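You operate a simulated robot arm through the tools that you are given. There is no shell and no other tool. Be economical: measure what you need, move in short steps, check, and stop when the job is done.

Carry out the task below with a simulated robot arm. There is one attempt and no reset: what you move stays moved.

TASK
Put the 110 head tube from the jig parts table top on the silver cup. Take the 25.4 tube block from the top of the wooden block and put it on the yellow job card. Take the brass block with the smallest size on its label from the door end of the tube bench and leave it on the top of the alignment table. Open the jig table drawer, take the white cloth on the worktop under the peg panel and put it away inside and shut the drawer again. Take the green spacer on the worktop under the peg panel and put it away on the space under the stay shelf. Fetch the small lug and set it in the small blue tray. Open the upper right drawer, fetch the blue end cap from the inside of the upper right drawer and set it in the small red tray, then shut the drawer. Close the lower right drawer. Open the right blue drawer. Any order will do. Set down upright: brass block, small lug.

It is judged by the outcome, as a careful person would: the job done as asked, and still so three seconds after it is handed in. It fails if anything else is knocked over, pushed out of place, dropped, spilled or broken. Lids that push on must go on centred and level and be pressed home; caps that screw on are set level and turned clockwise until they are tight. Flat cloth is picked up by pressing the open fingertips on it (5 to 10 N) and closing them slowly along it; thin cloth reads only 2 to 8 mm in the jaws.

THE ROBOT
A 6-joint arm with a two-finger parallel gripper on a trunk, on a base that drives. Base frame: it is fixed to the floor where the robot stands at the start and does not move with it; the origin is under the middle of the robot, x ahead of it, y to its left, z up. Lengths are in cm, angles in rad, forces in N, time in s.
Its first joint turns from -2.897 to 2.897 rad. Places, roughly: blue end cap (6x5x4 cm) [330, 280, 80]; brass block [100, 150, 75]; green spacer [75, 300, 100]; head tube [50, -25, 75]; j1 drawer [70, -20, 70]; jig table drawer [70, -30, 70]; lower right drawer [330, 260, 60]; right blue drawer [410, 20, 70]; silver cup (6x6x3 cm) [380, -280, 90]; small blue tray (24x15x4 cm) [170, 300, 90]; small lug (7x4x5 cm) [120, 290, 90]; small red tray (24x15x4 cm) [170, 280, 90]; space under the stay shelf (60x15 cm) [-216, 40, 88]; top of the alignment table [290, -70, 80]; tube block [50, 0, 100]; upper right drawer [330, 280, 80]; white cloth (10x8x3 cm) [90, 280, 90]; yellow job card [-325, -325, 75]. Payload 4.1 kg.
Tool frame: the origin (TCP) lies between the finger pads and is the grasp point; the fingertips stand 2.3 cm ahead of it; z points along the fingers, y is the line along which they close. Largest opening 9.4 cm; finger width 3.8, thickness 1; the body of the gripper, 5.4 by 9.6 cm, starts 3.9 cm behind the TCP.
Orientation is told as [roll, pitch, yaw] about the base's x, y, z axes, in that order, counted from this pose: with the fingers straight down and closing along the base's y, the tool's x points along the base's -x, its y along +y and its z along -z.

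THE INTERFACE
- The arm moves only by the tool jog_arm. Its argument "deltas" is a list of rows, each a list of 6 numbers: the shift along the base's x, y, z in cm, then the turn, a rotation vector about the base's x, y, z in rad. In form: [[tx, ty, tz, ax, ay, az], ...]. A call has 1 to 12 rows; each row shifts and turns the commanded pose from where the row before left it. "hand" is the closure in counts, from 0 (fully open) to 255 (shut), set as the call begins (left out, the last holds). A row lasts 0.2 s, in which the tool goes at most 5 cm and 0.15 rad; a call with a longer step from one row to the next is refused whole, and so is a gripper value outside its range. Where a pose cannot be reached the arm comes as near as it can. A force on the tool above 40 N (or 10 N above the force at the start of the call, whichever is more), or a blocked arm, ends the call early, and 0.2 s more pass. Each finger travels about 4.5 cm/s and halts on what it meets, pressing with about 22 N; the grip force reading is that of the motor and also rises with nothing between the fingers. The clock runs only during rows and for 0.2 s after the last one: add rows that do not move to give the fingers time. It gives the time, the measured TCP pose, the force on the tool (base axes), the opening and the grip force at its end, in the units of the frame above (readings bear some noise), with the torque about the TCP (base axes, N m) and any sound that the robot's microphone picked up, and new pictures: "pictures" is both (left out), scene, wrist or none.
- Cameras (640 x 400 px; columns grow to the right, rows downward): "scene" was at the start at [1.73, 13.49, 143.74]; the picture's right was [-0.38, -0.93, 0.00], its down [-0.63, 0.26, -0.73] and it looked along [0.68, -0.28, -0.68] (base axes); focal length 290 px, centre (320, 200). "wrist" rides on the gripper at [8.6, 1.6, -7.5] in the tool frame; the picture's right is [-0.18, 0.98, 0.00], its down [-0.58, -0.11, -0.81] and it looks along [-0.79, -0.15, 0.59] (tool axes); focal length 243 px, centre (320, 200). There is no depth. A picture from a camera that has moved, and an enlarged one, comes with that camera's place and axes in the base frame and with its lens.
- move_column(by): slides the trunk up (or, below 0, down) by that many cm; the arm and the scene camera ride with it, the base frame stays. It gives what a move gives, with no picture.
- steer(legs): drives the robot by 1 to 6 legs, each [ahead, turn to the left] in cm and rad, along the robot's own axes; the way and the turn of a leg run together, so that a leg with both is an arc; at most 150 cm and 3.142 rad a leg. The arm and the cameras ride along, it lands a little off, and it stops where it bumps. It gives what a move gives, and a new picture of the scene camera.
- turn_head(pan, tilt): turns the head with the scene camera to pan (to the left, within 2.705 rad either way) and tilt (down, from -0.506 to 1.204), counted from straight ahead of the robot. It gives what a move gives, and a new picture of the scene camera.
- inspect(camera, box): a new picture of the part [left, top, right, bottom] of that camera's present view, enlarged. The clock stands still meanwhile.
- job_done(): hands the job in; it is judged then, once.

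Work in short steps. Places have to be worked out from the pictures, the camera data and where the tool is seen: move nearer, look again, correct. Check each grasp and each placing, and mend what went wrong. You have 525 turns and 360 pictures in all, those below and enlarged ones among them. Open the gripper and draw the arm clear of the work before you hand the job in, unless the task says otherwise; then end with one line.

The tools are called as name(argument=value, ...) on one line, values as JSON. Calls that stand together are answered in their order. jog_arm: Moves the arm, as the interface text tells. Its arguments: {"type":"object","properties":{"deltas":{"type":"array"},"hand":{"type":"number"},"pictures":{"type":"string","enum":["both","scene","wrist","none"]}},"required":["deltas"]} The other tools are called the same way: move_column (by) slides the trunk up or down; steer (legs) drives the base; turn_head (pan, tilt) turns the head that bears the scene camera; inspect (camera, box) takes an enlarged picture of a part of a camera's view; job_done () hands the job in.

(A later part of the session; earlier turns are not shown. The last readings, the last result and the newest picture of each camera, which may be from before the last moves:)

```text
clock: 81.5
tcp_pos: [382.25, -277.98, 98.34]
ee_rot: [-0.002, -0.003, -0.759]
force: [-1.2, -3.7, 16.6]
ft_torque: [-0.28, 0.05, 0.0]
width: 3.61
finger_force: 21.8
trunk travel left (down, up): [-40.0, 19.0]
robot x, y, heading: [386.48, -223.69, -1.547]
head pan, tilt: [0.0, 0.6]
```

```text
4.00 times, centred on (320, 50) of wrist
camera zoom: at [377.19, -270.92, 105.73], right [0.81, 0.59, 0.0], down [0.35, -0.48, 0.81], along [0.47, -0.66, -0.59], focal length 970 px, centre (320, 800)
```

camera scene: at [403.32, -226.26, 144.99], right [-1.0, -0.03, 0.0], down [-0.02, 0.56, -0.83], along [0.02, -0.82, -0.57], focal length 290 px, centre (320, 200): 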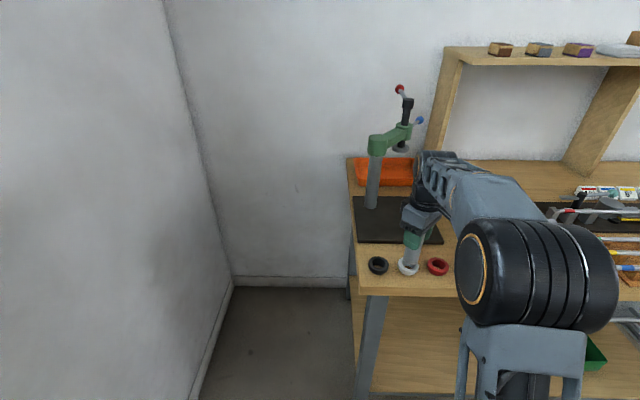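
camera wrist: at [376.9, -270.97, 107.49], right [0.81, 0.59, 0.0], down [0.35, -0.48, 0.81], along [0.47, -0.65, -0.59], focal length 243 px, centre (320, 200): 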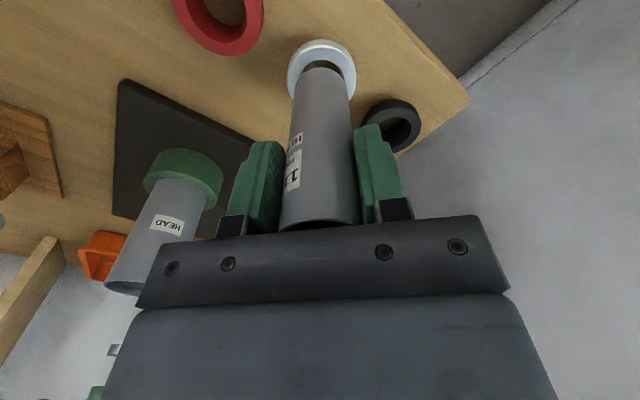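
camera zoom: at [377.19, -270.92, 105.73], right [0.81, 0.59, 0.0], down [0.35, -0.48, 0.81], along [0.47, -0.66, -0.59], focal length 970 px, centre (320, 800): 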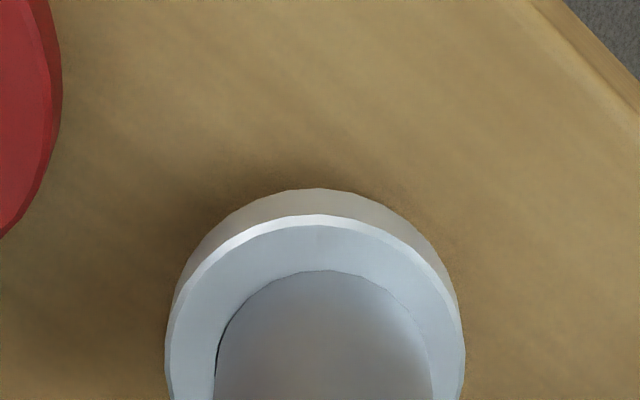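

Contact (16 N) and centred. I ease slightly and open slowly.

jog_arm(deltas=[[0, 0, 0.1, 0, 0, 0], [0, 0, 0, 0, 0, 0], [0, 0, 0, 0, 0, 0]], hand=130, pictures="none")

jog_arm(deltas=[[0, 0, 0, 0, 0, 0], [0, 0, 0, 0, 0, 0]], hand=75, pictures="wrist")

inspect(camera="scene", box=[376, 240, 440, 280])

```text
clock: 82.2
tcp_pos: [382.14, -277.99, 98.2]
ee_rot: [-0.001, 0.0, -0.759]
force: [-0.3, 0.8, 0.5]
ft_torque: [-0.01, 0.01, -0.01]
width: 4.62
finger_force: 0.1
trunk travel left (down, up): [-40.0, 19.0]
robot x, y, heading: [386.73, -224.11, -1.543]
head pan, tilt: [0.0, 0.6]
```

```text
clock: 82.8
tcp_pos: [382.31, -278.1, 98.19]
ee_rot: [0.001, -0.001, -0.759]
force: [0.3, -0.4, 0.3]
ft_torque: [-0.03, 0.0, -0.03]
width: 6.64
finger_force: 0.0
trunk travel left (down, up): [-40.0, 19.0]
robot x, y, heading: [386.44, -223.8, -1.543]
head pan, tilt: [0.0, 0.6]
camera wrist: at [377.19, -270.99, 105.7], right [0.81, 0.59, 0.0], down [0.35, -0.48, 0.81], along [0.47, -0.65, -0.59], focal length 243 px, centre (320, 200)
```

wrist: 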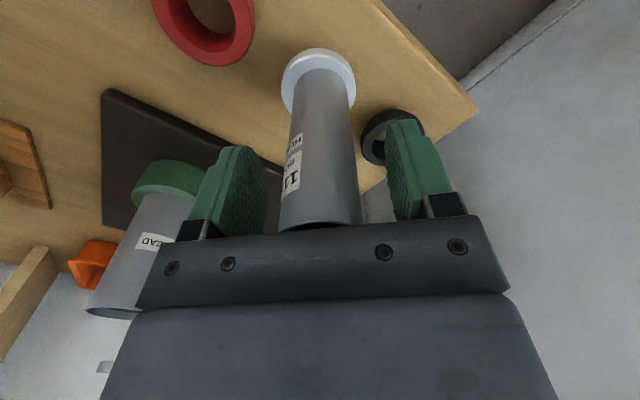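

```text
10.00 times, centred on (408, 260) of scene
camera zoom: at [403.32, -226.24, 144.99], right [-1.0, -0.03, 0.0], down [-0.02, 0.56, -0.83], along [0.02, -0.82, -0.56], focal length 2904 px, centre (-560, -400)
```

zoom: 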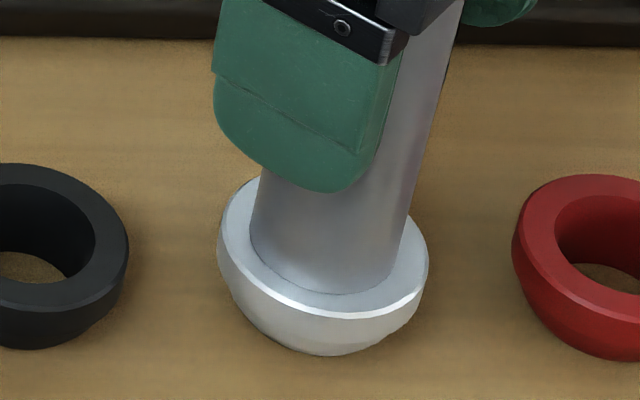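

The tube stands on the cup. I lift clear, fold the arm, and turn north.

jog_arm(deltas=[[0, 0, 4, 0, 0, 0], [0, 0, 5, 0, 0, 0], [0, 0, 5, 0, 0, 0], [0, 0, 3, 0, 0, 0], [0, 4.5, 0, 0, 0, 0], [0, 4.5, 0, 0, 0, 0], [0, 4.5, 0, 0, 0, 0], [0, 4.5, 0, 0, 0, 0]], pictures="scene")

steer(legs=[[-25, 0], [0, 3.11]])

turn_head(pan=0.0, tilt=0.35)

```text
clock: 84.7
tcp_pos: [382.26, -260.13, 115.17]
ee_rot: [0.0, 0.0, -0.758]
force: [-0.5, -1.0, 0.2]
ft_torque: [-0.01, -0.02, -0.01]
width: 6.64
finger_force: 0.0
trunk travel left (down, up): [-40.0, 19.0]
robot x, y, heading: [386.45, -224.12, -1.541]
head pan, tilt: [0.0, 0.6]
camera scene: at [403.33, -226.23, 144.99], right [-1.0, -0.03, 0.0], down [-0.02, 0.56, -0.83], along [0.02, -0.82, -0.56], focal length 290 px, centre (320, 200)
```

scene: 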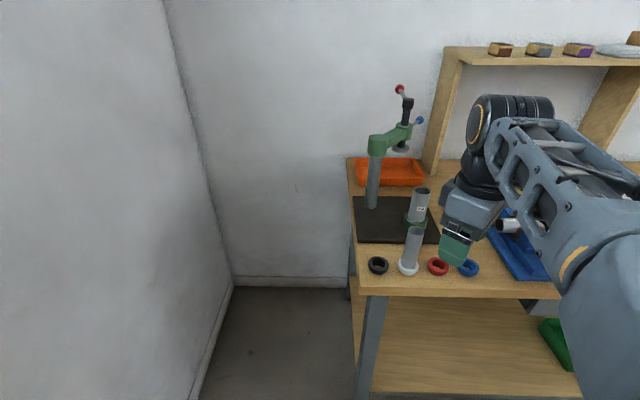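

```text
clock: 93.8
tcp_pos: [390.22, -162.97, 115.25]
ee_rot: [-0.001, -0.001, 2.383]
force: [0.3, 0.2, 0.0]
ft_torque: [-0.01, 0.0, -0.04]
width: 6.68
finger_force: 0.0
trunk travel left (down, up): [-40.0, 19.0]
robot x, y, heading: [385.87, -199.54, 1.601]
head pan, tilt: [0.0, 0.6]
camera scene: at [369.16, -197.04, 144.99], right [1.0, 0.03, 0.0], down [0.02, -0.56, -0.83], along [-0.02, 0.82, -0.56], focal length 290 px, centre (320, 200)
```

scene: 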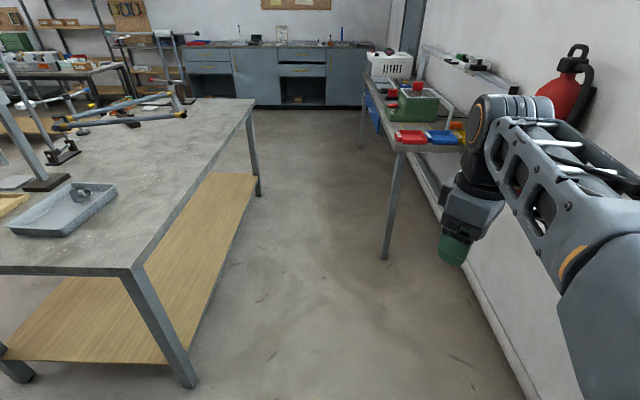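

```text
clock: 94.6
tcp_pos: [390.27, -163.02, 115.26]
ee_rot: [-0.001, 0.0, 2.385]
force: [0.6, 0.5, 0.0]
ft_torque: [0.03, 0.0, 0.01]
width: 6.64
finger_force: 0.0
trunk travel left (down, up): [-40.0, 19.0]
robot x, y, heading: [385.95, -199.26, 1.602]
head pan, tilt: [0.0, 0.351]
camera scene: at [369.14, -196.57, 147.26], right [1.0, 0.03, 0.0], down [0.01, -0.34, -0.94], along [-0.03, 0.94, -0.34], focal length 290 px, centre (320, 200)
```

scene: 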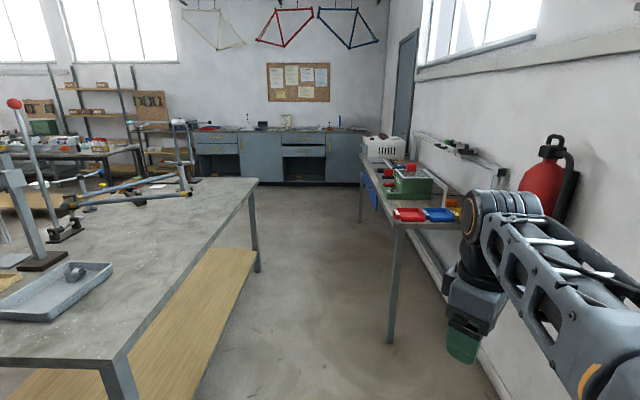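

Lane between alignment table (x≈308) and the east bench (x≈405). I drive up the lane and look at the blue drawers.

steer(legs=[[0, 0.237], [113, 0], [0, -0.268], [70, 0]])

turn_head(pan=-0.7, tilt=0.7)

```text
clock: 105.5
tcp_pos: [363.31, 15.41, 115.21]
ee_rot: [0.0, 0.0, 2.342]
force: [-0.2, 0.2, 0.7]
ft_torque: [-0.03, 0.0, 0.05]
width: 6.64
finger_force: 0.0
trunk travel left (down, up): [-40.0, 19.0]
robot x, y, heading: [357.65, -20.82, 1.554]
head pan, tilt: [0.0, 0.351]
camera scene: at [340.77, -17.16, 147.27], right [1.0, -0.01, 0.0], down [0.0, -0.34, -0.94], along [0.01, 0.94, -0.34], focal length 290 px, centre (320, 200)
```

scene: 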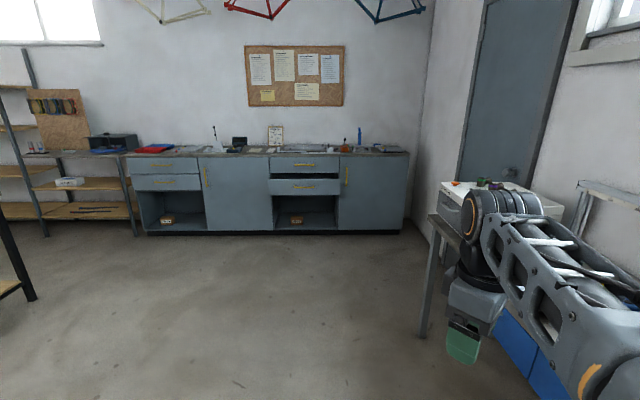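

```text
clock: 106.5
tcp_pos: [363.27, 15.53, 115.27]
ee_rot: [0.0, 0.0, 2.342]
force: [0.5, -0.1, 0.4]
ft_torque: [-0.02, 0.0, 0.0]
width: 6.64
finger_force: 0.0
trunk travel left (down, up): [-40.0, 19.0]
robot x, y, heading: [357.61, -20.52, 1.554]
head pan, tilt: [-0.7, 0.7]
camera scene: at [346.2, -20.04, 144.13], right [0.76, -0.65, 0.0], down [-0.42, -0.49, -0.77], along [0.5, 0.58, -0.64], focal length 290 px, centre (320, 200)
```

scene: 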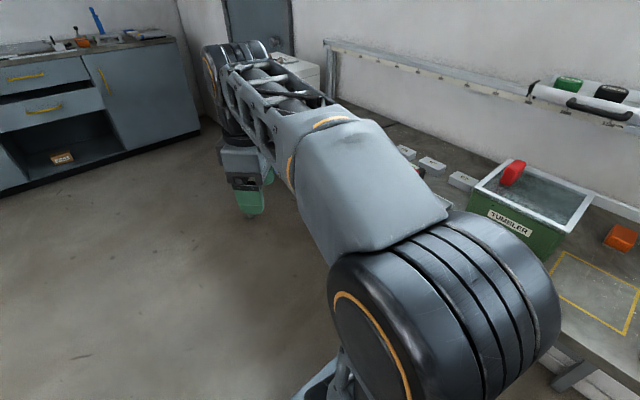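

steer(legs=[[42, 0], [0, -1.554]])

turn_head(pan=-0.2, tilt=0.8)

```text
clock: 112.8
tcp_pos: [394.31, 15.64, 115.23]
ee_rot: [0.0, 0.0, 0.807]
force: [0.2, 0.3, 0.7]
ft_torque: [0.0, -0.01, -0.03]
width: 6.64
finger_force: 0.1
trunk travel left (down, up): [-40.0, 19.0]
robot x, y, heading: [358.04, 20.43, 0.02]
head pan, tilt: [-0.7, 0.7]
camera scene: at [358.19, 31.33, 144.13], right [-0.63, -0.78, 0.0], down [-0.5, 0.4, -0.76], along [0.6, -0.48, -0.64], focal length 290 px, centre (320, 200)
```

scene: 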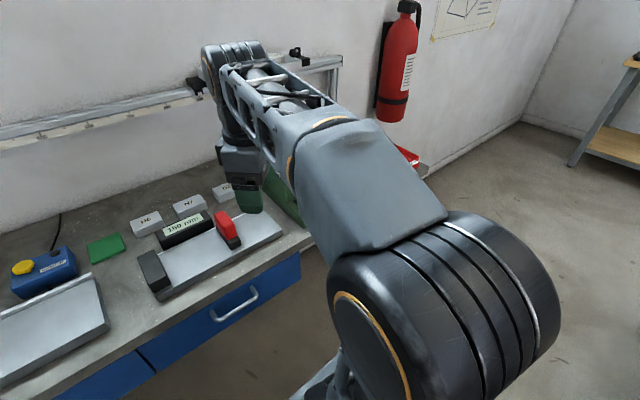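

```text
clock: 113.8
tcp_pos: [394.27, 15.51, 115.2]
ee_rot: [0.001, 0.0, 0.807]
force: [0.3, -0.6, -0.1]
ft_torque: [-0.01, 0.0, 0.03]
width: 6.63
finger_force: 0.0
trunk travel left (down, up): [-40.0, 19.0]
robot x, y, heading: [358.2, 20.07, 0.022]
head pan, tilt: [-0.201, 0.799]
camera scene: at [359.51, 35.22, 143.31], right [-0.18, -0.98, 0.0], down [-0.71, 0.13, -0.7], along [0.69, -0.12, -0.72], focal length 290 px, centre (320, 200)
```

scene: 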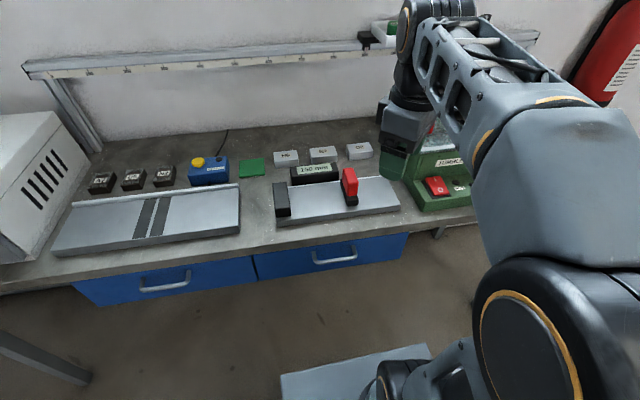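

Two blue drawers seen; the right one's handle is near (405, 23, 74). I turn the gripper to point forward with fingers closing vertically.

jog_arm(deltas=[[1, 1.5, 0, 0, 0, 0.15], [1, 1.5, 0, 0, 0, 0.15], [1, 1.5, 0, 0, 0, 0.15], [1, 1.5, 0, 0, 0, 0.15], [0, 1.5, 0, 0, 0, 0.15]], hand=0, pictures="none")

jog_arm(deltas=[[0, 0, 0, 0, -0.143, 0], [0, 0, 0, 0, -0.143, 0], [0, 0, 0, 0, -0.143, 0], [0, 0, 0, 0, -0.143, 0], [0, 0, 0, 0, -0.143, 0], [0, 0, 0, 0, -0.143, 0], [0, 0, 0, 0, -0.143, 0], [0, 0, 0, 0, -0.143, 0], [0, 0, 0, 0, -0.143, 0], [0, 0, 0, 0, -0.143, 0], [0, 0, 0, 0, -0.141, 0]])

```text
clock: 115.0
tcp_pos: [398.3, 23.12, 115.24]
ee_rot: [-0.001, 0.0, 1.559]
force: [0.3, 0.0, 0.1]
ft_torque: [0.02, -0.01, 0.01]
width: 9.4
finger_force: 0.1
trunk travel left (down, up): [-40.0, 19.0]
robot x, y, heading: [358.03, 20.39, 0.023]
head pan, tilt: [-0.201, 0.799]
```

```text
clock: 117.5
tcp_pos: [399.52, 22.98, 111.97]
ee_rot: [-1.428, -0.014, 1.542]
force: [0.5, -0.7, 0.3]
ft_torque: [0.01, -0.01, -0.03]
width: 9.41
finger_force: 0.0
out of reach, approached as far as the arm can: row 10
trunk travel left (down, up): [-40.0, 19.0]
robot x, y, heading: [357.74, 20.25, 0.022]
head pan, tilt: [-0.201, 0.799]
stopped in row 11: the arm was blocked; the commanded pose is now the measured one
camera scene: at [359.52, 35.22, 143.18], right [-0.18, -0.98, 0.0], down [-0.71, 0.13, -0.7], along [0.69, -0.12, -0.72], focal length 290 px, centre (320, 200)
camera wrist: at [391.79, 14.33, 111.29], right [-0.13, 0.2, -0.97], down [-0.77, 0.6, 0.23], along [0.63, 0.77, 0.07], focal length 243 px, centre (320, 200)
```

scene: 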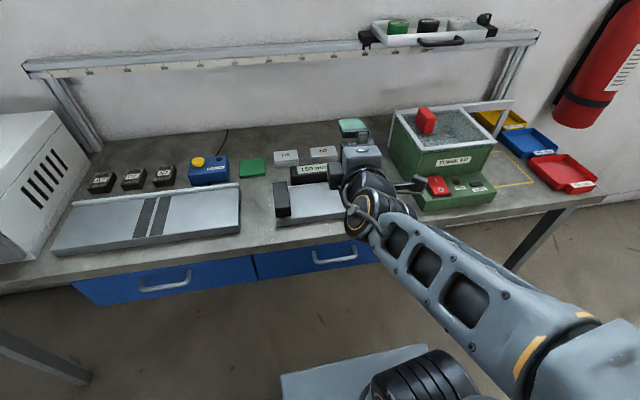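
wrist: 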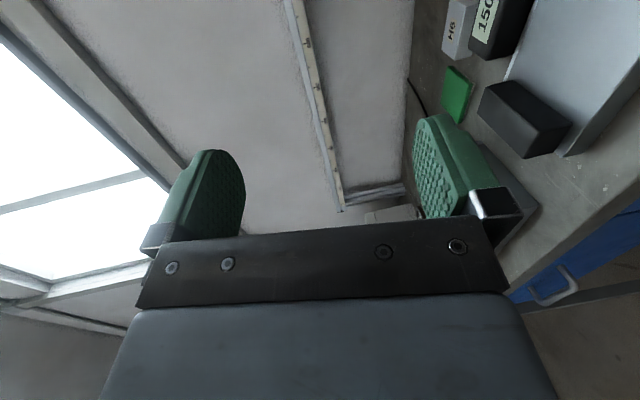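

Orientation nearly horizontal. I back up 6 cm and lower the trunk to handle height.

steer(legs=[[-6, 0]])

move_column(by=-36)

turn_head(pan=-0.35, tilt=0.6)

```text
clock: 118.5
tcp_pos: [393.62, 22.63, 112.38]
ee_rot: [-1.435, -0.014, 1.54]
force: [-0.8, 0.4, 0.2]
ft_torque: [-0.02, -0.01, 0.0]
width: 9.39
finger_force: 0.1
trunk travel left (down, up): [-40.0, 19.0]
robot x, y, heading: [351.66, 19.89, 0.023]
head pan, tilt: [-0.201, 0.799]
camera scene: at [353.48, 35.09, 143.27], right [-0.18, -0.98, 0.0], down [-0.71, 0.13, -0.7], along [0.69, -0.12, -0.72], focal length 290 px, centre (320, 200)
```

scene: 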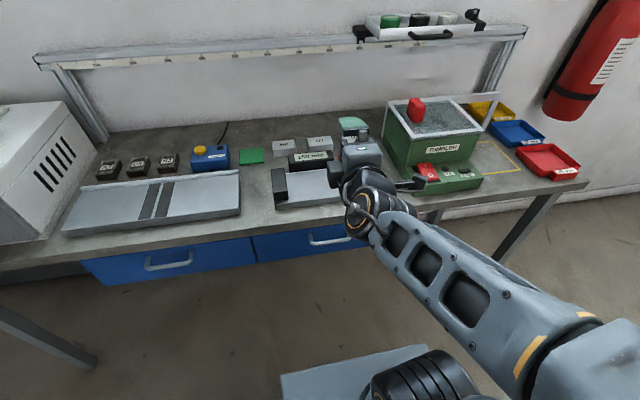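

```text
clock: 122.0
tcp_pos: [394.84, 22.77, 74.35]
ee_rot: [-1.378, -0.005, 1.542]
force: [0.6, 0.1, -1.2]
ft_torque: [-0.01, -0.02, -0.03]
width: 9.41
finger_force: 0.0
trunk travel left (down, up): [-4.0, 55.0]
robot x, y, heading: [351.81, 20.06, 0.024]
head pan, tilt: [-0.201, 0.799]
```

```text
clock: 122.8
tcp_pos: [394.86, 22.79, 74.23]
ee_rot: [-1.377, -0.005, 1.542]
force: [-0.1, 0.0, -0.2]
ft_torque: [0.0, -0.01, 0.01]
width: 9.43
finger_force: 0.0
trunk travel left (down, up): [-4.0, 55.0]
robot x, y, heading: [351.83, 20.07, 0.024]
head pan, tilt: [-0.351, 0.6]
camera scene: at [354.61, 33.68, 108.92], right [-0.32, -0.95, 0.0], down [-0.54, 0.18, -0.82], along [0.78, -0.26, -0.57], focal length 290 px, centre (320, 200)
```

scene: 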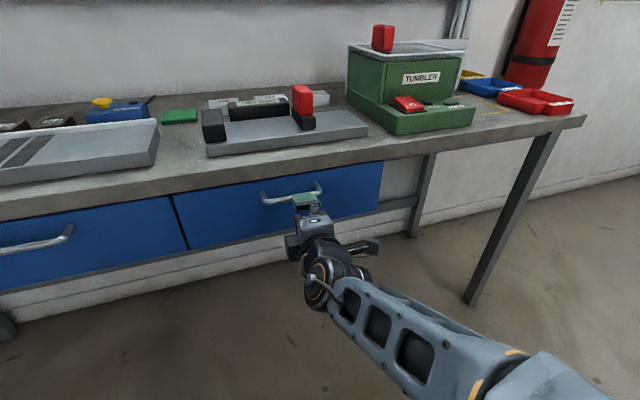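

Handle estimated near (400, 24.3, 78). I check with the wrist camera.

inspect(camera="wrist", box=[0, 0, 640, 400])

inspect(camera="scene", box=[220, 150, 380, 250])

```text
1.00 times, centred on (320, 200) of wrist
camera zoom: at [387.02, 14.32, 74.0], right [-0.18, 0.19, -0.96], down [-0.75, 0.6, 0.26], along [0.63, 0.77, 0.04], focal length 243 px, centre (320, 200)
```

zoom: 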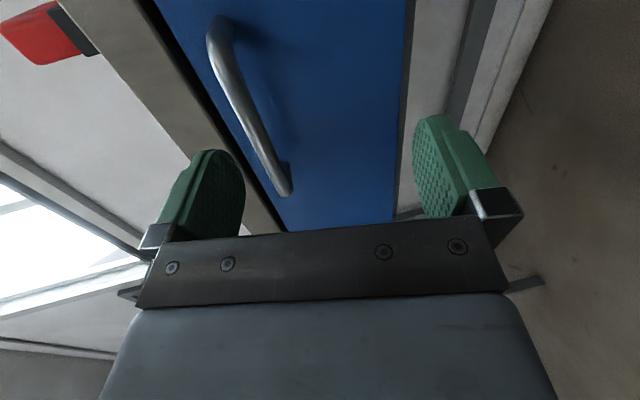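

```text
4.00 times, centred on (300, 200) of scene
camera zoom: at [354.61, 33.68, 108.92], right [-0.32, -0.95, 0.0], down [-0.54, 0.18, -0.82], along [0.78, -0.26, -0.57], focal length 1162 px, centre (400, 200)
```

zoom: 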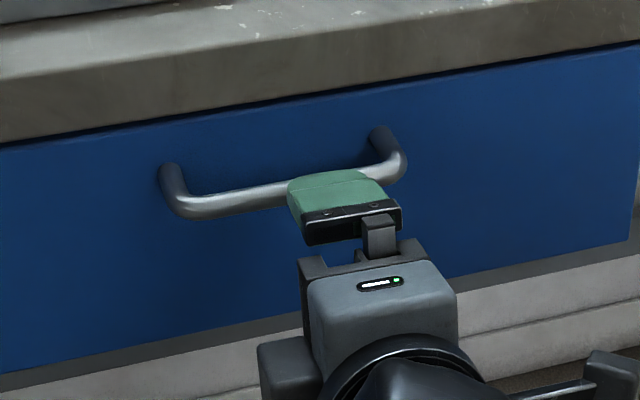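

Both views agree: bar at x≈401, y 18–29, z≈77. I narrow the opening, raise 2.8 and advance.

jog_arm(deltas=[[0, 0.3, 1.4, 0, 0, 0], [0, 0.3, 1.4, 0, 0, 0], [2, 0, 0, 0, 0, 0], [2, 0, 0, 0, 0, 0], [1, 0, 0, 0, 0, 0]], hand=118)

inspect(camera="scene", box=[220, 150, 380, 250])

```text
clock: 124.0
tcp_pos: [398.64, 23.29, 79.29]
ee_rot: [-1.438, -0.015, 1.542]
force: [0.2, -0.3, -1.3]
ft_torque: [0.0, -0.01, 0.0]
width: 5.08
finger_force: 0.0
trunk travel left (down, up): [-4.0, 55.0]
robot x, y, heading: [352.0, 19.9, 0.024]
head pan, tilt: [-0.351, 0.6]
camera scene: at [353.9, 33.67, 108.95], right [-0.32, -0.95, 0.0], down [-0.53, 0.18, -0.83], along [0.78, -0.27, -0.56], focal length 290 px, centre (320, 200)
camera wrist: at [390.88, 14.8, 78.43], right [-0.12, 0.2, -0.97], down [-0.77, 0.6, 0.22], along [0.63, 0.77, 0.08], focal length 243 px, centre (320, 200)
```

scene: 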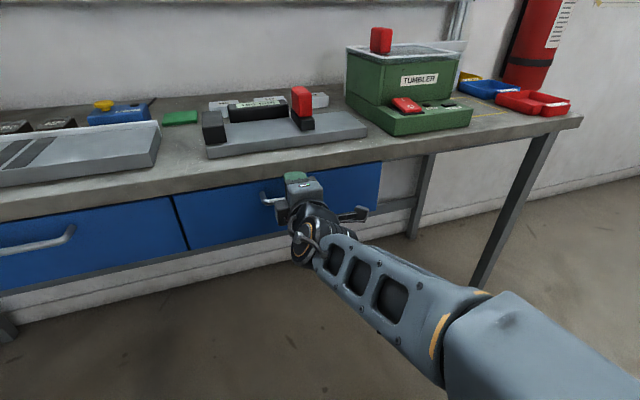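
wrist: 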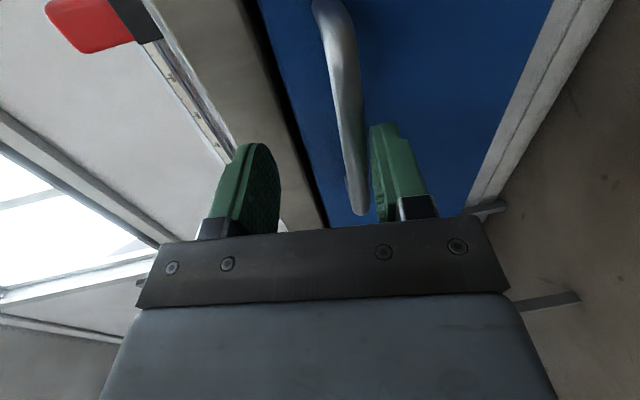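

```text
4.00 times, centred on (300, 200) of scene
camera zoom: at [353.9, 33.67, 108.95], right [-0.32, -0.95, 0.0], down [-0.53, 0.18, -0.83], along [0.78, -0.27, -0.56], focal length 1162 px, centre (400, 200)
```

zoom: 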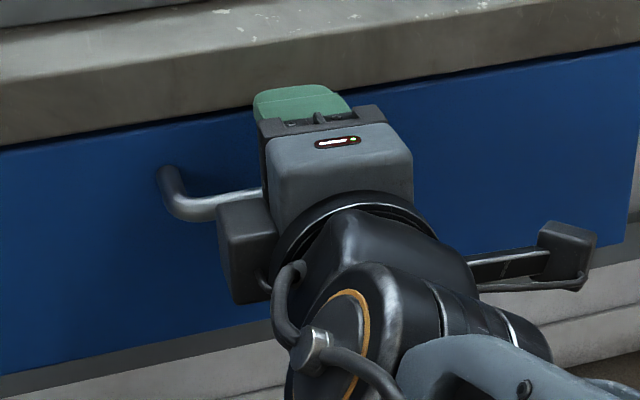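

jog_arm(deltas=[[0, 0, -1, 0, 0, 0], [0, 0, -1, 0, 0, 0], [0, 0, 0, 0, 0, 0]], pictures="wrist")

```text
clock: 124.8
tcp_pos: [398.5, 23.35, 77.19]
ee_rot: [-1.433, -0.014, 1.541]
force: [0.2, 0.0, 0.0]
ft_torque: [0.0, 0.01, 0.01]
width: 5.03
finger_force: 0.0
trunk travel left (down, up): [-4.0, 55.0]
robot x, y, heading: [351.89, 20.01, 0.025]
head pan, tilt: [-0.351, 0.6]
camera wrist: at [390.8, 14.76, 76.47], right [-0.13, 0.2, -0.97], down [-0.77, 0.6, 0.23], along [0.63, 0.77, 0.08], focal length 243 px, centre (320, 200)
```

wrist: 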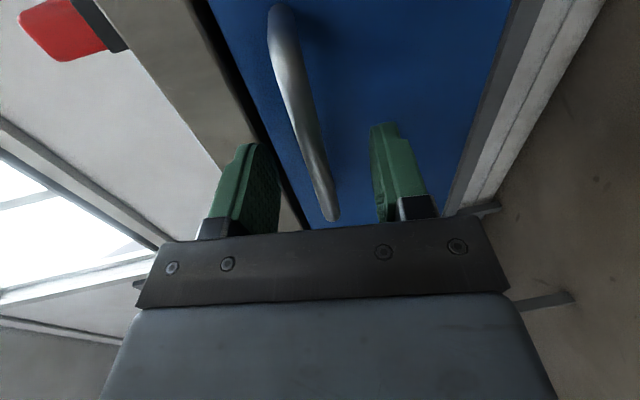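

Bar lies between the fingers. Advance 2.3 and close.

jog_arm(deltas=[[1.2, 0, 0, 0, 0, 0], [1.1, 0, 0, 0, 0, 0], [0, 0, 0, 0, 0, 0]], pictures="none")

jog_arm(deltas=[[0, 0, 0, 0, 0, 0], [0, 0, 0, 0, 0, 0], [0, 0, 0, 0, 0, 0], [0, 0, 0, 0, 0, 0], [0, 0, 0, 0, 0, 0]], hand=255, pictures="wrist")

```text
clock: 125.5
tcp_pos: [401.02, 23.34, 77.07]
ee_rot: [-1.437, -0.013, 1.541]
force: [-0.6, -0.4, -0.8]
ft_torque: [-0.03, 0.01, -0.01]
width: 4.99
finger_force: 0.0
trunk travel left (down, up): [-4.0, 55.0]
robot x, y, heading: [351.7, 20.0, 0.026]
head pan, tilt: [-0.351, 0.6]
```

```text
clock: 126.8
tcp_pos: [400.85, 23.38, 77.1]
ee_rot: [-1.432, -0.013, 1.542]
force: [-5.9, -2.0, -12.9]
ft_torque: [-1.82, -0.07, 0.44]
width: 1.18
finger_force: 45.0
trunk travel left (down, up): [-4.0, 55.0]
robot x, y, heading: [352.23, 20.03, 0.025]
head pan, tilt: [-0.351, 0.6]
camera wrist: at [393.18, 14.82, 76.42], right [-0.13, 0.2, -0.97], down [-0.77, 0.6, 0.23], along [0.63, 0.77, 0.07], focal length 243 px, centre (320, 200)
```

wrist: 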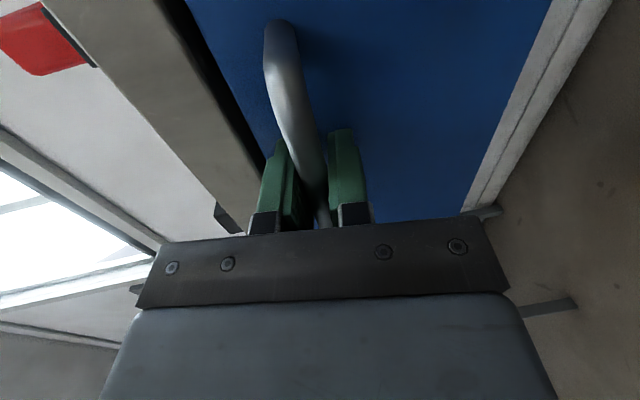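

Gripped (1.18 cm bar). I pull back.

jog_arm(deltas=[[-1, 0, 0, 0, 0, 0], [-1.5, 0, 0, 0, 0, 0], [-1.5, 0, 0, 0, 0, 0], [-1.5, 0, 0, 0, 0, 0], [-1.5, 0, 0, 0, 0, 0], [0, 0, 0, 0, 0, 0]], pictures="scene")

```text
clock: 127.9
tcp_pos: [395.59, 23.26, 77.11]
ee_rot: [-1.43, 0.002, 1.531]
force: [1.1, 4.1, 13.4]
ft_torque: [-1.55, 0.04, 0.42]
width: 1.17
finger_force: 45.6
trunk travel left (down, up): [-4.0, 55.0]
robot x, y, heading: [352.05, 19.97, 0.025]
head pan, tilt: [-0.351, 0.6]
stopped in row 5: the force on the tool passed its limit (the readings are from after the stop); the commanded pose is now the measured one
camera scene: at [354.37, 33.82, 109.02], right [-0.32, -0.95, 0.0], down [-0.54, 0.18, -0.82], along [0.78, -0.26, -0.57], focal length 290 px, centre (320, 200)
```

scene: 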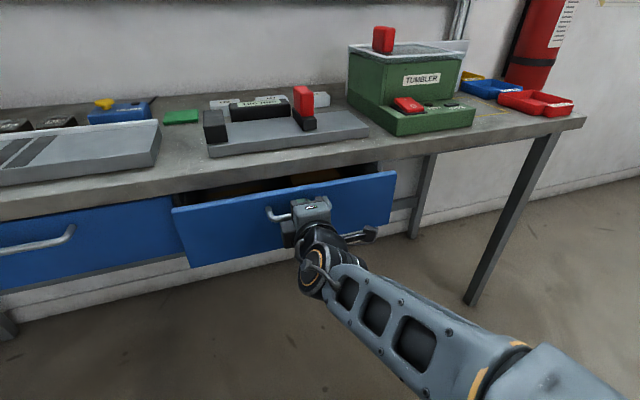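

Opened ~5 cm. I add a short base retreat while holding.

steer(legs=[[-6, 0]])

turn_head(pan=2.6, tilt=1.0)

```text
clock: 128.9
tcp_pos: [389.49, 23.37, 77.03]
ee_rot: [-1.429, -0.003, 1.536]
force: [-0.3, 26.3, 29.7]
ft_torque: [-1.8, 0.14, -0.38]
width: 1.18
finger_force: 44.5
trunk travel left (down, up): [-4.0, 55.0]
robot x, y, heading: [345.9, 19.53, 0.024]
head pan, tilt: [-0.351, 0.6]
camera scene: at [348.37, 33.69, 109.01], right [-0.32, -0.95, 0.0], down [-0.54, 0.18, -0.82], along [0.78, -0.26, -0.57], focal length 290 px, centre (320, 200)
```

scene: 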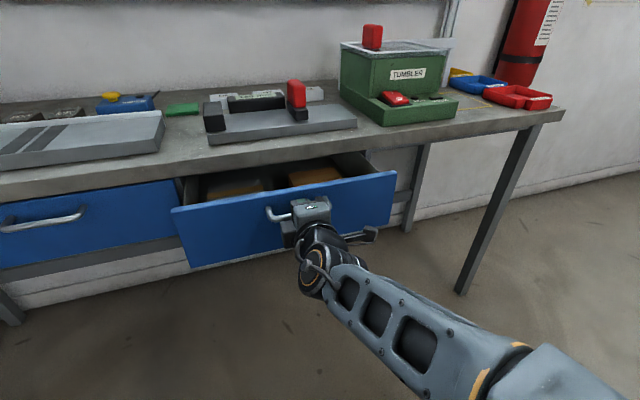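

```text
clock: 131.5
tcp_pos: [389.52, 23.42, 77.11]
ee_rot: [-1.433, -0.004, 1.535]
force: [1.1, 9.3, 20.3]
ft_torque: [-1.71, 0.09, 0.1]
width: 1.19
finger_force: 45.4
trunk travel left (down, up): [-4.0, 55.0]
robot x, y, heading: [346.07, 19.92, 0.022]
head pan, tilt: [2.601, 1.0]
camera scene: at [333.88, 39.9, 105.83], right [0.49, 0.87, 0.0], down [0.73, -0.41, -0.54], along [-0.48, 0.26, -0.84], focal length 290 px, centre (320, 200)
```

scene: 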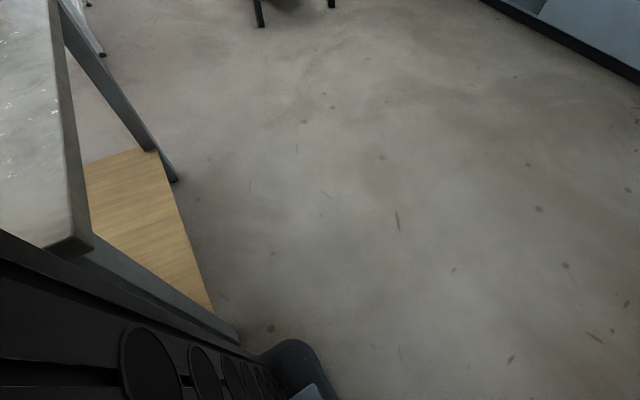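

Rear clearance is now small, so no more backing. I keep the grip and pull with the arm while letting the gripper tilt downward about the round bar.

jog_arm(deltas=[[-0.8, 0, 0, 0, 0.1, 0], [-1, 0, 0, 0, 0.1, 0], [-1, 0, 0, 0, 0.1, 0], [-1, 0, 0, 0, 0.1, 0], [-1, 0, 0, 0, 0.1, 0], [-1, 0, 0, 0, 0.1, 0], [-1, 0, 0, 0, 0.05, 0], [-1, 0, 0, 0, 0, 0]], pictures="wrist")

turn_head(pan=-0.35, tilt=0.6)

```text
clock: 131.8
tcp_pos: [389.63, 23.29, 77.13]
ee_rot: [-1.387, 0.006, 1.532]
force: [1.5, 3.1, 16.2]
ft_torque: [-0.55, 0.15, 1.04]
width: 1.16
finger_force: 44.9
trunk travel left (down, up): [-4.0, 55.0]
robot x, y, heading: [345.82, 19.72, 0.03]
head pan, tilt: [2.601, 1.0]
stopped in row 1: the force on the tool passed its limit (the readings are from after the stop); the commanded pose is now the measured one
camera wrist: at [381.71, 14.85, 76.89], right [-0.17, 0.18, -0.97], down [-0.75, 0.61, 0.25], along [0.64, 0.77, 0.03], focal length 243 px, centre (320, 200)
```

wrist: 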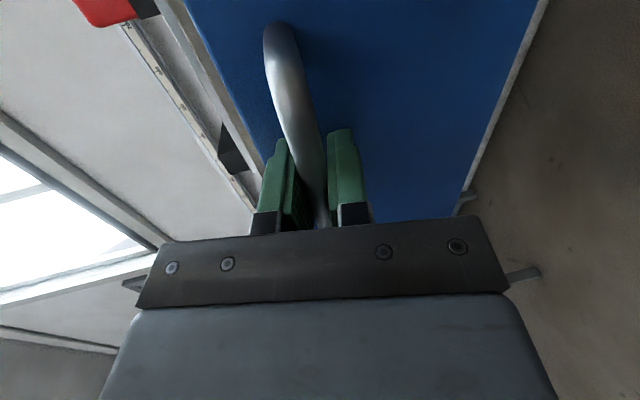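

```text
clock: 134.4
tcp_pos: [389.7, 23.31, 77.07]
ee_rot: [-1.389, 0.003, 1.529]
force: [-0.8, 7.9, 29.3]
ft_torque: [-1.3, 0.18, 0.29]
width: 1.15
finger_force: 44.5
trunk travel left (down, up): [-4.0, 55.0]
robot x, y, heading: [346.03, 19.91, 0.025]
head pan, tilt: [-0.351, 0.6]
camera scene: at [348.35, 33.69, 108.95], right [-0.32, -0.95, 0.0], down [-0.54, 0.18, -0.82], along [0.78, -0.26, -0.57], focal length 290 px, centre (320, 200)
```

scene: 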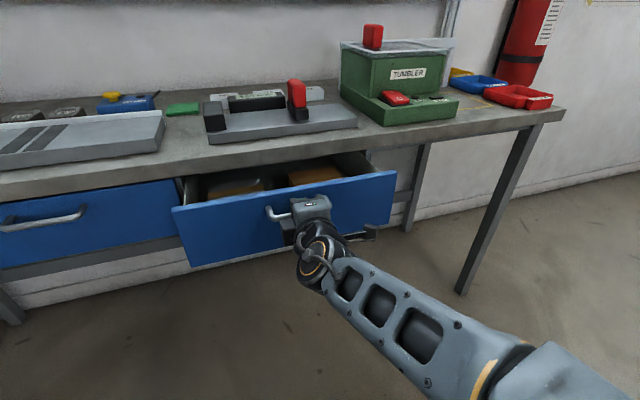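

I loosen the grip slightly so the bar can turn, then tilt and pull by hooking.

jog_arm(deltas=[[0, 0, 0, 0, 0, 0], [0, 0, 0, 0, 0.08, 0], [0, 0, 0, 0, 0.1, 0], [0, 0, 0, 0, 0.1, 0], [0, 0, 0, 0, 0.1, 0], [0, 0, 0, 0, 0.1, 0], [0, 0, 0, 0, 0.1, 0]], hand=195, pictures="wrist")

```text
clock: 136.0
tcp_pos: [389.06, 23.1, 77.23]
ee_rot: [-0.812, 0.024, 1.538]
force: [0.0, 0.9, 0.3]
ft_torque: [-0.02, 0.0, 0.04]
width: 2.2
finger_force: 0.1
trunk travel left (down, up): [-4.0, 55.0]
robot x, y, heading: [345.74, 19.83, 0.033]
head pan, tilt: [-0.351, 0.6]
camera wrist: at [382.43, 14.73, 81.38], right [-0.67, 0.19, -0.72], down [-0.49, 0.61, 0.62], along [0.56, 0.77, -0.32], focal length 243 px, centre (320, 200)
```

wrist: 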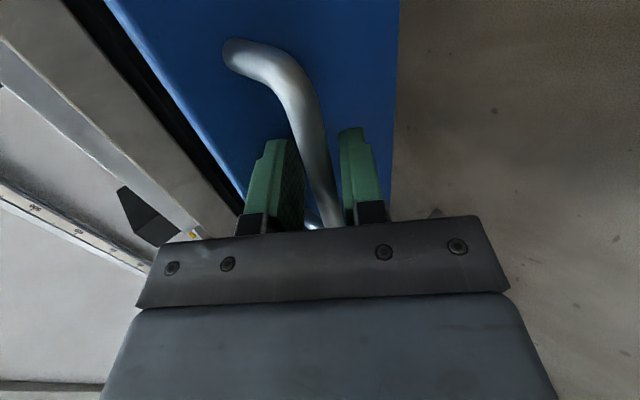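

jog_arm(deltas=[[-1, 0, 0, 0, 0, 0], [-1.2, 0, 0, 0, 0, 0], [-1.2, 0, 0, 0, 0, 0], [-1.2, 0, 0, 0, 0, 0], [-1.2, 0, 0, 0, 0, 0], [-1.2, 0, 0, 0, 0, 0], [-1.2, 0, 0, 0, 0, 0], [-1.2, 0, 0, 0, 0, 0]], pictures="scene")

```text
clock: 137.1
tcp_pos: [386.04, 23.0, 75.83]
ee_rot: [-0.775, 0.039, 1.53]
force: [-1.9, 2.8, 24.6]
ft_torque: [-0.64, 0.14, 0.52]
width: 2.95
finger_force: 7.7
trunk travel left (down, up): [-4.0, 55.0]
robot x, y, heading: [346.07, 19.83, 0.028]
head pan, tilt: [-0.351, 0.6]
stopped in row 5: the force on the tool passed its limit (the readings are from after the stop); the commanded pose is now the measured one
camera scene: at [348.31, 33.71, 108.96], right [-0.32, -0.95, 0.0], down [-0.54, 0.18, -0.82], along [0.78, -0.26, -0.57], focal length 290 px, centre (320, 200)
```

scene: 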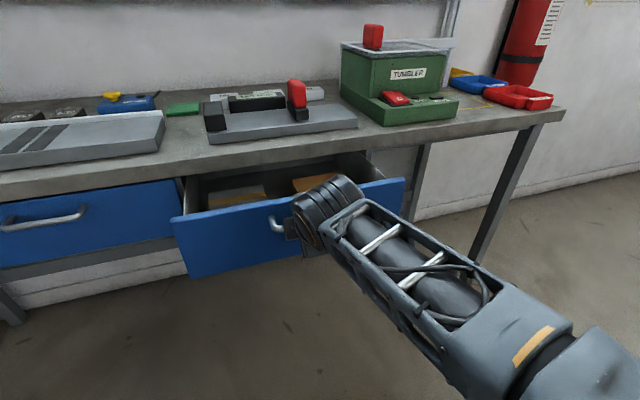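

jog_arm(deltas=[[0, 0, 0, 0, 0, 0], [0, 0, 0, 0, 0, 0], [0, 0, 0, 0, 0, 0]], hand=255, pictures="none")

jog_arm(deltas=[[-0.6, 0, 0, 0, 0, 0], [-0.8, 0, 0, 0, 0, 0], [-0.8, 0, 0, 0, 0, 0], [-0.8, 0, 0, 0, 0, 0], [-0.8, 0, 0, 0, 0, 0], [-0.8, 0, 0, 0, 0, 0], [-0.8, 0, 0, 0, 0, 0]], pictures="none")

```text
clock: 137.5
tcp_pos: [386.12, 23.07, 76.51]
ee_rot: [-0.792, 0.038, 1.534]
force: [0.6, 2.8, 40.7]
ft_torque: [-1.45, 0.54, 0.62]
width: 1.18
finger_force: 21.8
trunk travel left (down, up): [-4.0, 55.0]
robot x, y, heading: [345.64, 19.87, 0.032]
head pan, tilt: [-0.351, 0.6]
stopped in row 2: the force on the tool passed its limit (the readings are from after the stop); the commanded pose is now the measured one
```

```text
clock: 137.8
tcp_pos: [386.23, 23.01, 76.39]
ee_rot: [-0.79, 0.041, 1.534]
force: [0.1, 1.1, 16.4]
ft_torque: [-0.85, 0.38, 1.17]
width: 1.18
finger_force: 44.7
trunk travel left (down, up): [-4.0, 55.0]
robot x, y, heading: [346.22, 20.16, 0.034]
head pan, tilt: [-0.351, 0.6]
stopped in row 1: the force on the tool passed its limit (the readings are from after the stop); the commanded pose is now the measured one
```

The bar pushes the tool up, so I raise a little while pulling.

jog_arm(deltas=[[0, 0, 0.4, 0, 0, 0], [0, 0, 0.2, 0, 0, 0]], pictures="none")

jog_arm(deltas=[[-0.5, 0, 0, 0, 0, 0], [-0.7, 0, 0, 0, 0, 0], [-0.7, 0, 0, 0, 0, 0], [-0.7, 0, 0, 0, 0, 0], [-0.7, 0, 0, 0, 0, 0], [-0.7, 0, 0, 0, 0, 0], [-0.7, 0, 0, 0, 0, 0]], pictures="scene")

```text
clock: 138.4
tcp_pos: [386.07, 23.03, 76.5]
ee_rot: [-0.778, 0.045, 1.532]
force: [0.9, 1.8, -31.9]
ft_torque: [-1.11, -0.13, 1.65]
width: 1.2
finger_force: 44.9
trunk travel left (down, up): [-4.0, 55.0]
robot x, y, heading: [345.62, 20.11, 0.032]
head pan, tilt: [-0.351, 0.6]
```

```text
clock: 139.1
tcp_pos: [385.91, 23.01, 76.46]
ee_rot: [-0.772, 0.048, 1.531]
force: [1.5, 3.4, 5.0]
ft_torque: [-1.15, 0.04, 1.01]
width: 1.18
finger_force: 45.3
trunk travel left (down, up): [-4.0, 55.0]
robot x, y, heading: [345.98, 20.05, 0.033]
head pan, tilt: [-0.351, 0.6]
stopped in row 3: the force on the tool passed its limit (the readings are from after the stop); the commanded pose is now the measured one
camera scene: at [348.29, 33.68, 108.93], right [-0.31, -0.95, 0.0], down [-0.54, 0.18, -0.82], along [0.78, -0.26, -0.57], focal length 290 px, centre (320, 200)
```

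scene: 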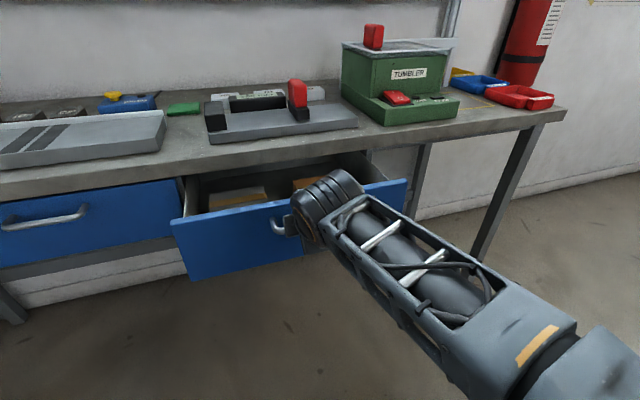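

jog_arm(deltas=[[-0.15, 0, 0.05, 0, 0, 0], [-0.15, 0, 0, 0, 0, 0], [-0.15, 0, 0, 0, 0, 0], [-0.15, 0, 0, 0, 0, 0], [-0.15, 0, 0, 0, 0, 0], [-0.15, 0, 0, 0, 0, 0], [-0.15, 0, 0, 0, 0, 0], [-0.15, 0, 0, 0, 0, 0]], pictures="none")

```text
clock: 140.0
tcp_pos: [385.96, 22.99, 76.55]
ee_rot: [-0.77, 0.049, 1.529]
force: [1.5, 2.7, 7.2]
ft_torque: [-0.81, 0.09, 1.12]
width: 1.17
finger_force: 45.3
trunk travel left (down, up): [-4.0, 55.0]
robot x, y, heading: [345.93, 19.52, 0.035]
head pan, tilt: [-0.351, 0.6]
stopped in row 4: the force on the tool passed its limit (the readings are from after the stop); the commanded pose is now the measured one
```

steer(legs=[[-2, 0]])

```text
clock: 140.8
tcp_pos: [383.94, 22.99, 76.54]
ee_rot: [-0.769, 0.046, 1.531]
force: [-0.4, 10.6, 14.4]
ft_torque: [-1.74, 0.13, 0.83]
width: 1.21
finger_force: 44.5
trunk travel left (down, up): [-4.0, 55.0]
robot x, y, heading: [343.92, 19.89, 0.034]
head pan, tilt: [-0.351, 0.6]
camera scene: at [346.36, 33.65, 108.99], right [-0.31, -0.95, 0.0], down [-0.54, 0.17, -0.82], along [0.78, -0.26, -0.57], focal length 290 px, centre (320, 200)
```

scene: 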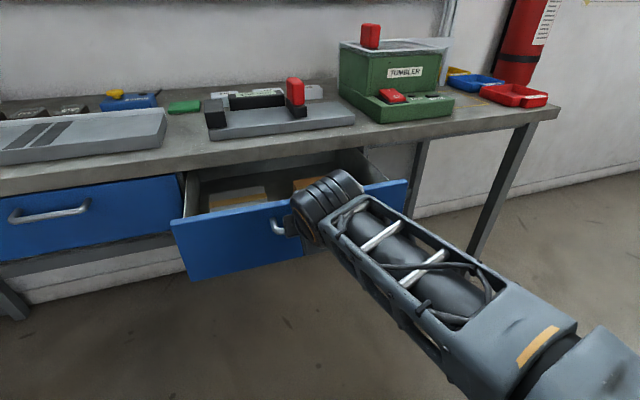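

Base motion pulls it freely. I check the rear clearance before more.

turn_head(pan=2.7, tilt=1.2)

turn_head(pan=-2.7, tilt=1.1)

```text
clock: 143.4
tcp_pos: [383.94, 22.95, 76.43]
ee_rot: [-0.77, 0.046, 1.528]
force: [0.0, 4.3, 20.3]
ft_torque: [-1.08, 0.21, 1.15]
width: 1.21
finger_force: 45.1
trunk travel left (down, up): [-4.0, 55.0]
robot x, y, heading: [343.86, 19.81, 0.035]
head pan, tilt: [2.7, 1.201]
camera scene: at [332.75, 38.59, 104.58], right [0.4, 0.92, 0.0], down [0.85, -0.37, -0.37], along [-0.34, 0.14, -0.93], focal length 290 px, centre (320, 200)
```

scene: 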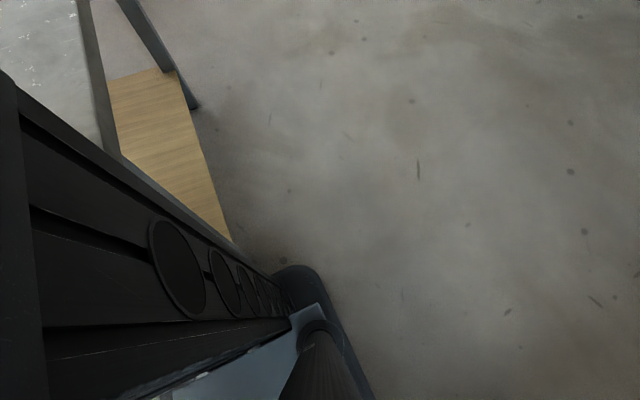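

```text
clock: 147.6
tcp_pos: [383.96, 23.01, 76.51]
ee_rot: [-0.77, 0.047, 1.53]
force: [-0.3, 5.9, 19.7]
ft_torque: [-1.03, 0.2, 1.26]
width: 1.19
finger_force: 44.8
trunk travel left (down, up): [-4.0, 55.0]
robot x, y, heading: [344.37, 19.67, 0.033]
head pan, tilt: [-2.7, 1.1]
camera scene: at [332.29, 33.48, 105.19], right [-0.46, 0.89, 0.0], down [0.79, 0.41, -0.46], along [-0.41, -0.21, -0.89], focal length 290 px, centre (320, 200)
```

scene: 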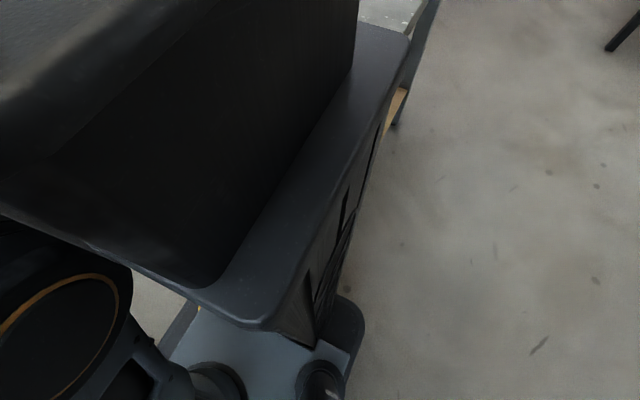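

I stop backing. To get more opening I'll release and pull from inside the front panel with the fingers pointing down.

jog_arm(deltas=[[0, 0, 0, 0, 0, 0], [0, 0, 0, 0, 0, 0], [-1.2, 0, 1.2, 0, 0, 0], [-1.5, 0, 1.5, 0, 0, 0], [-1, 0, 2, 0, 0, 0], [0, 0, 3, 0, 0.1, 0], [0, 0, 3, 0, 0.15, 0], [0, 0, 3, 0, 0.15, 0], [0, 0, 3, 0, 0.15, 0], [0, 0, 2, 0, 0.15, 0]], hand=150, pictures="none")

jog_arm(deltas=[[0, 0, 0, 0, 0.04, -0.15], [0, 0, 0, 0, 0, -0.15], [0, 0, 0, 0, 0, -0.15], [0, 0, 0, 0, 0, -0.15], [1, 0, 0, 0, 0, -0.15], [1, 0, 0, 0, 0, -0.15], [1, 0, 0, 0, 0, -0.15], [1, 0, 0, 0, 0, -0.15], [1, 0, 0, 0, 0, -0.15], [1, 0, 0, 0, 0, -0.15]], hand=255, pictures="wrist")

turn_head(pan=-0.2, tilt=0.8)

```text
clock: 149.8
tcp_pos: [379.76, 22.95, 94.45]
ee_rot: [-0.078, 0.061, 1.568]
force: [-1.0, 0.0, -1.0]
ft_torque: [-0.01, -0.04, 0.01]
width: 3.88
finger_force: 0.0
out of reach, approached as far as the arm can: row 10
trunk travel left (down, up): [-4.0, 55.0]
robot x, y, heading: [343.75, 20.13, 0.036]
head pan, tilt: [-2.7, 1.1]
```

```text
refused: row 1 steps farther than a row can; nothing moved
```

```text
clock: 152.1
tcp_pos: [379.95, 22.79, 94.47]
ee_rot: [-0.08, 0.061, 1.567]
force: [0.2, 0.8, -0.3]
ft_torque: [0.0, 0.03, 0.01]
width: 3.86
finger_force: 0.0
trunk travel left (down, up): [-4.0, 55.0]
robot x, y, heading: [343.42, 19.82, 0.037]
head pan, tilt: [-0.201, 0.799]
camera scene: at [345.33, 34.93, 107.3], right [-0.17, -0.99, 0.0], down [-0.71, 0.12, -0.7], along [0.69, -0.12, -0.72], focal length 290 px, centre (320, 200)
```

scene: 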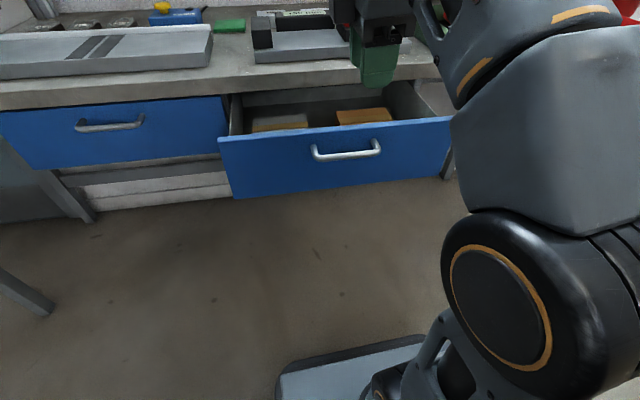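

jog_arm(deltas=[[0, 0, 0, 0, 0.1, 0], [0, 0, 0, 0, 0, -0.14], [0, 0, 0, 0, 0, -0.14], [0, 0, 0, 0, 0, -0.14], [1.5, 0, 0, 0, 0, -0.14], [1.5, 0, 0, 0, 0, -0.14], [1.5, 0, 0, 0, 0, -0.14], [1.5, 0, 0, 0, 0, -0.14], [1.5, 0, 0, 0, 0, -0.14], [1.5, 0, 0, 0, 0, -0.14], [1.5, 0, 0, 0, 0, -0.14], [1.5, 0, 0, 0, 0, -0.14]], hand=255)

```text
clock: 154.7
tcp_pos: [390.99, 22.71, 88.18]
ee_rot: [0.023, 0.058, 0.031]
force: [-1.3, 0.1, 0.0]
ft_torque: [0.0, -0.01, -0.05]
width: 0.01
finger_force: 22.1
out of reach, approached as far as the arm can: row 1, 3, 5, 6, 7, 8, 9, 10, 11, 12
trunk travel left (down, up): [-4.0, 55.0]
robot x, y, heading: [343.97, 19.73, 0.033]
head pan, tilt: [-0.201, 0.799]
camera scene: at [345.32, 34.94, 107.31], right [-0.17, -0.99, 0.0], down [-0.71, 0.12, -0.7], along [0.69, -0.12, -0.72], focal length 290 px, centre (320, 200)
camera wrist: at [382.89, 23.79, 96.1], right [0.15, 0.99, 0.01], down [0.63, -0.11, 0.77], along [0.76, -0.11, -0.64], focal length 243 px, centre (320, 200)
```

scene: 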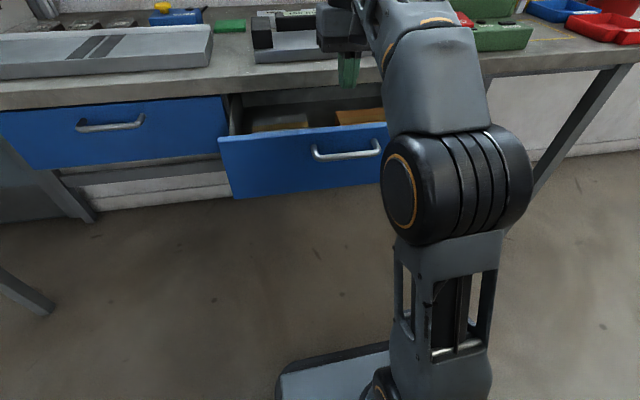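
wrist: 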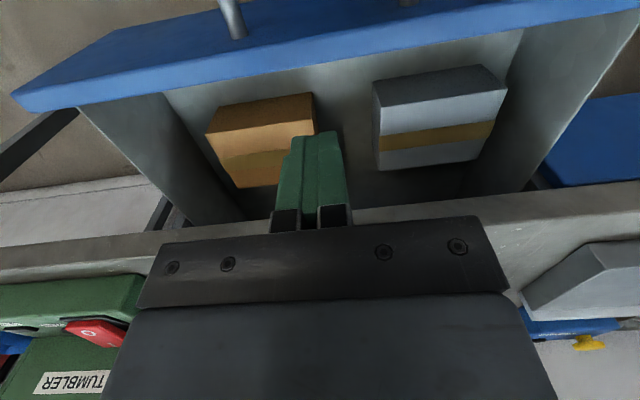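

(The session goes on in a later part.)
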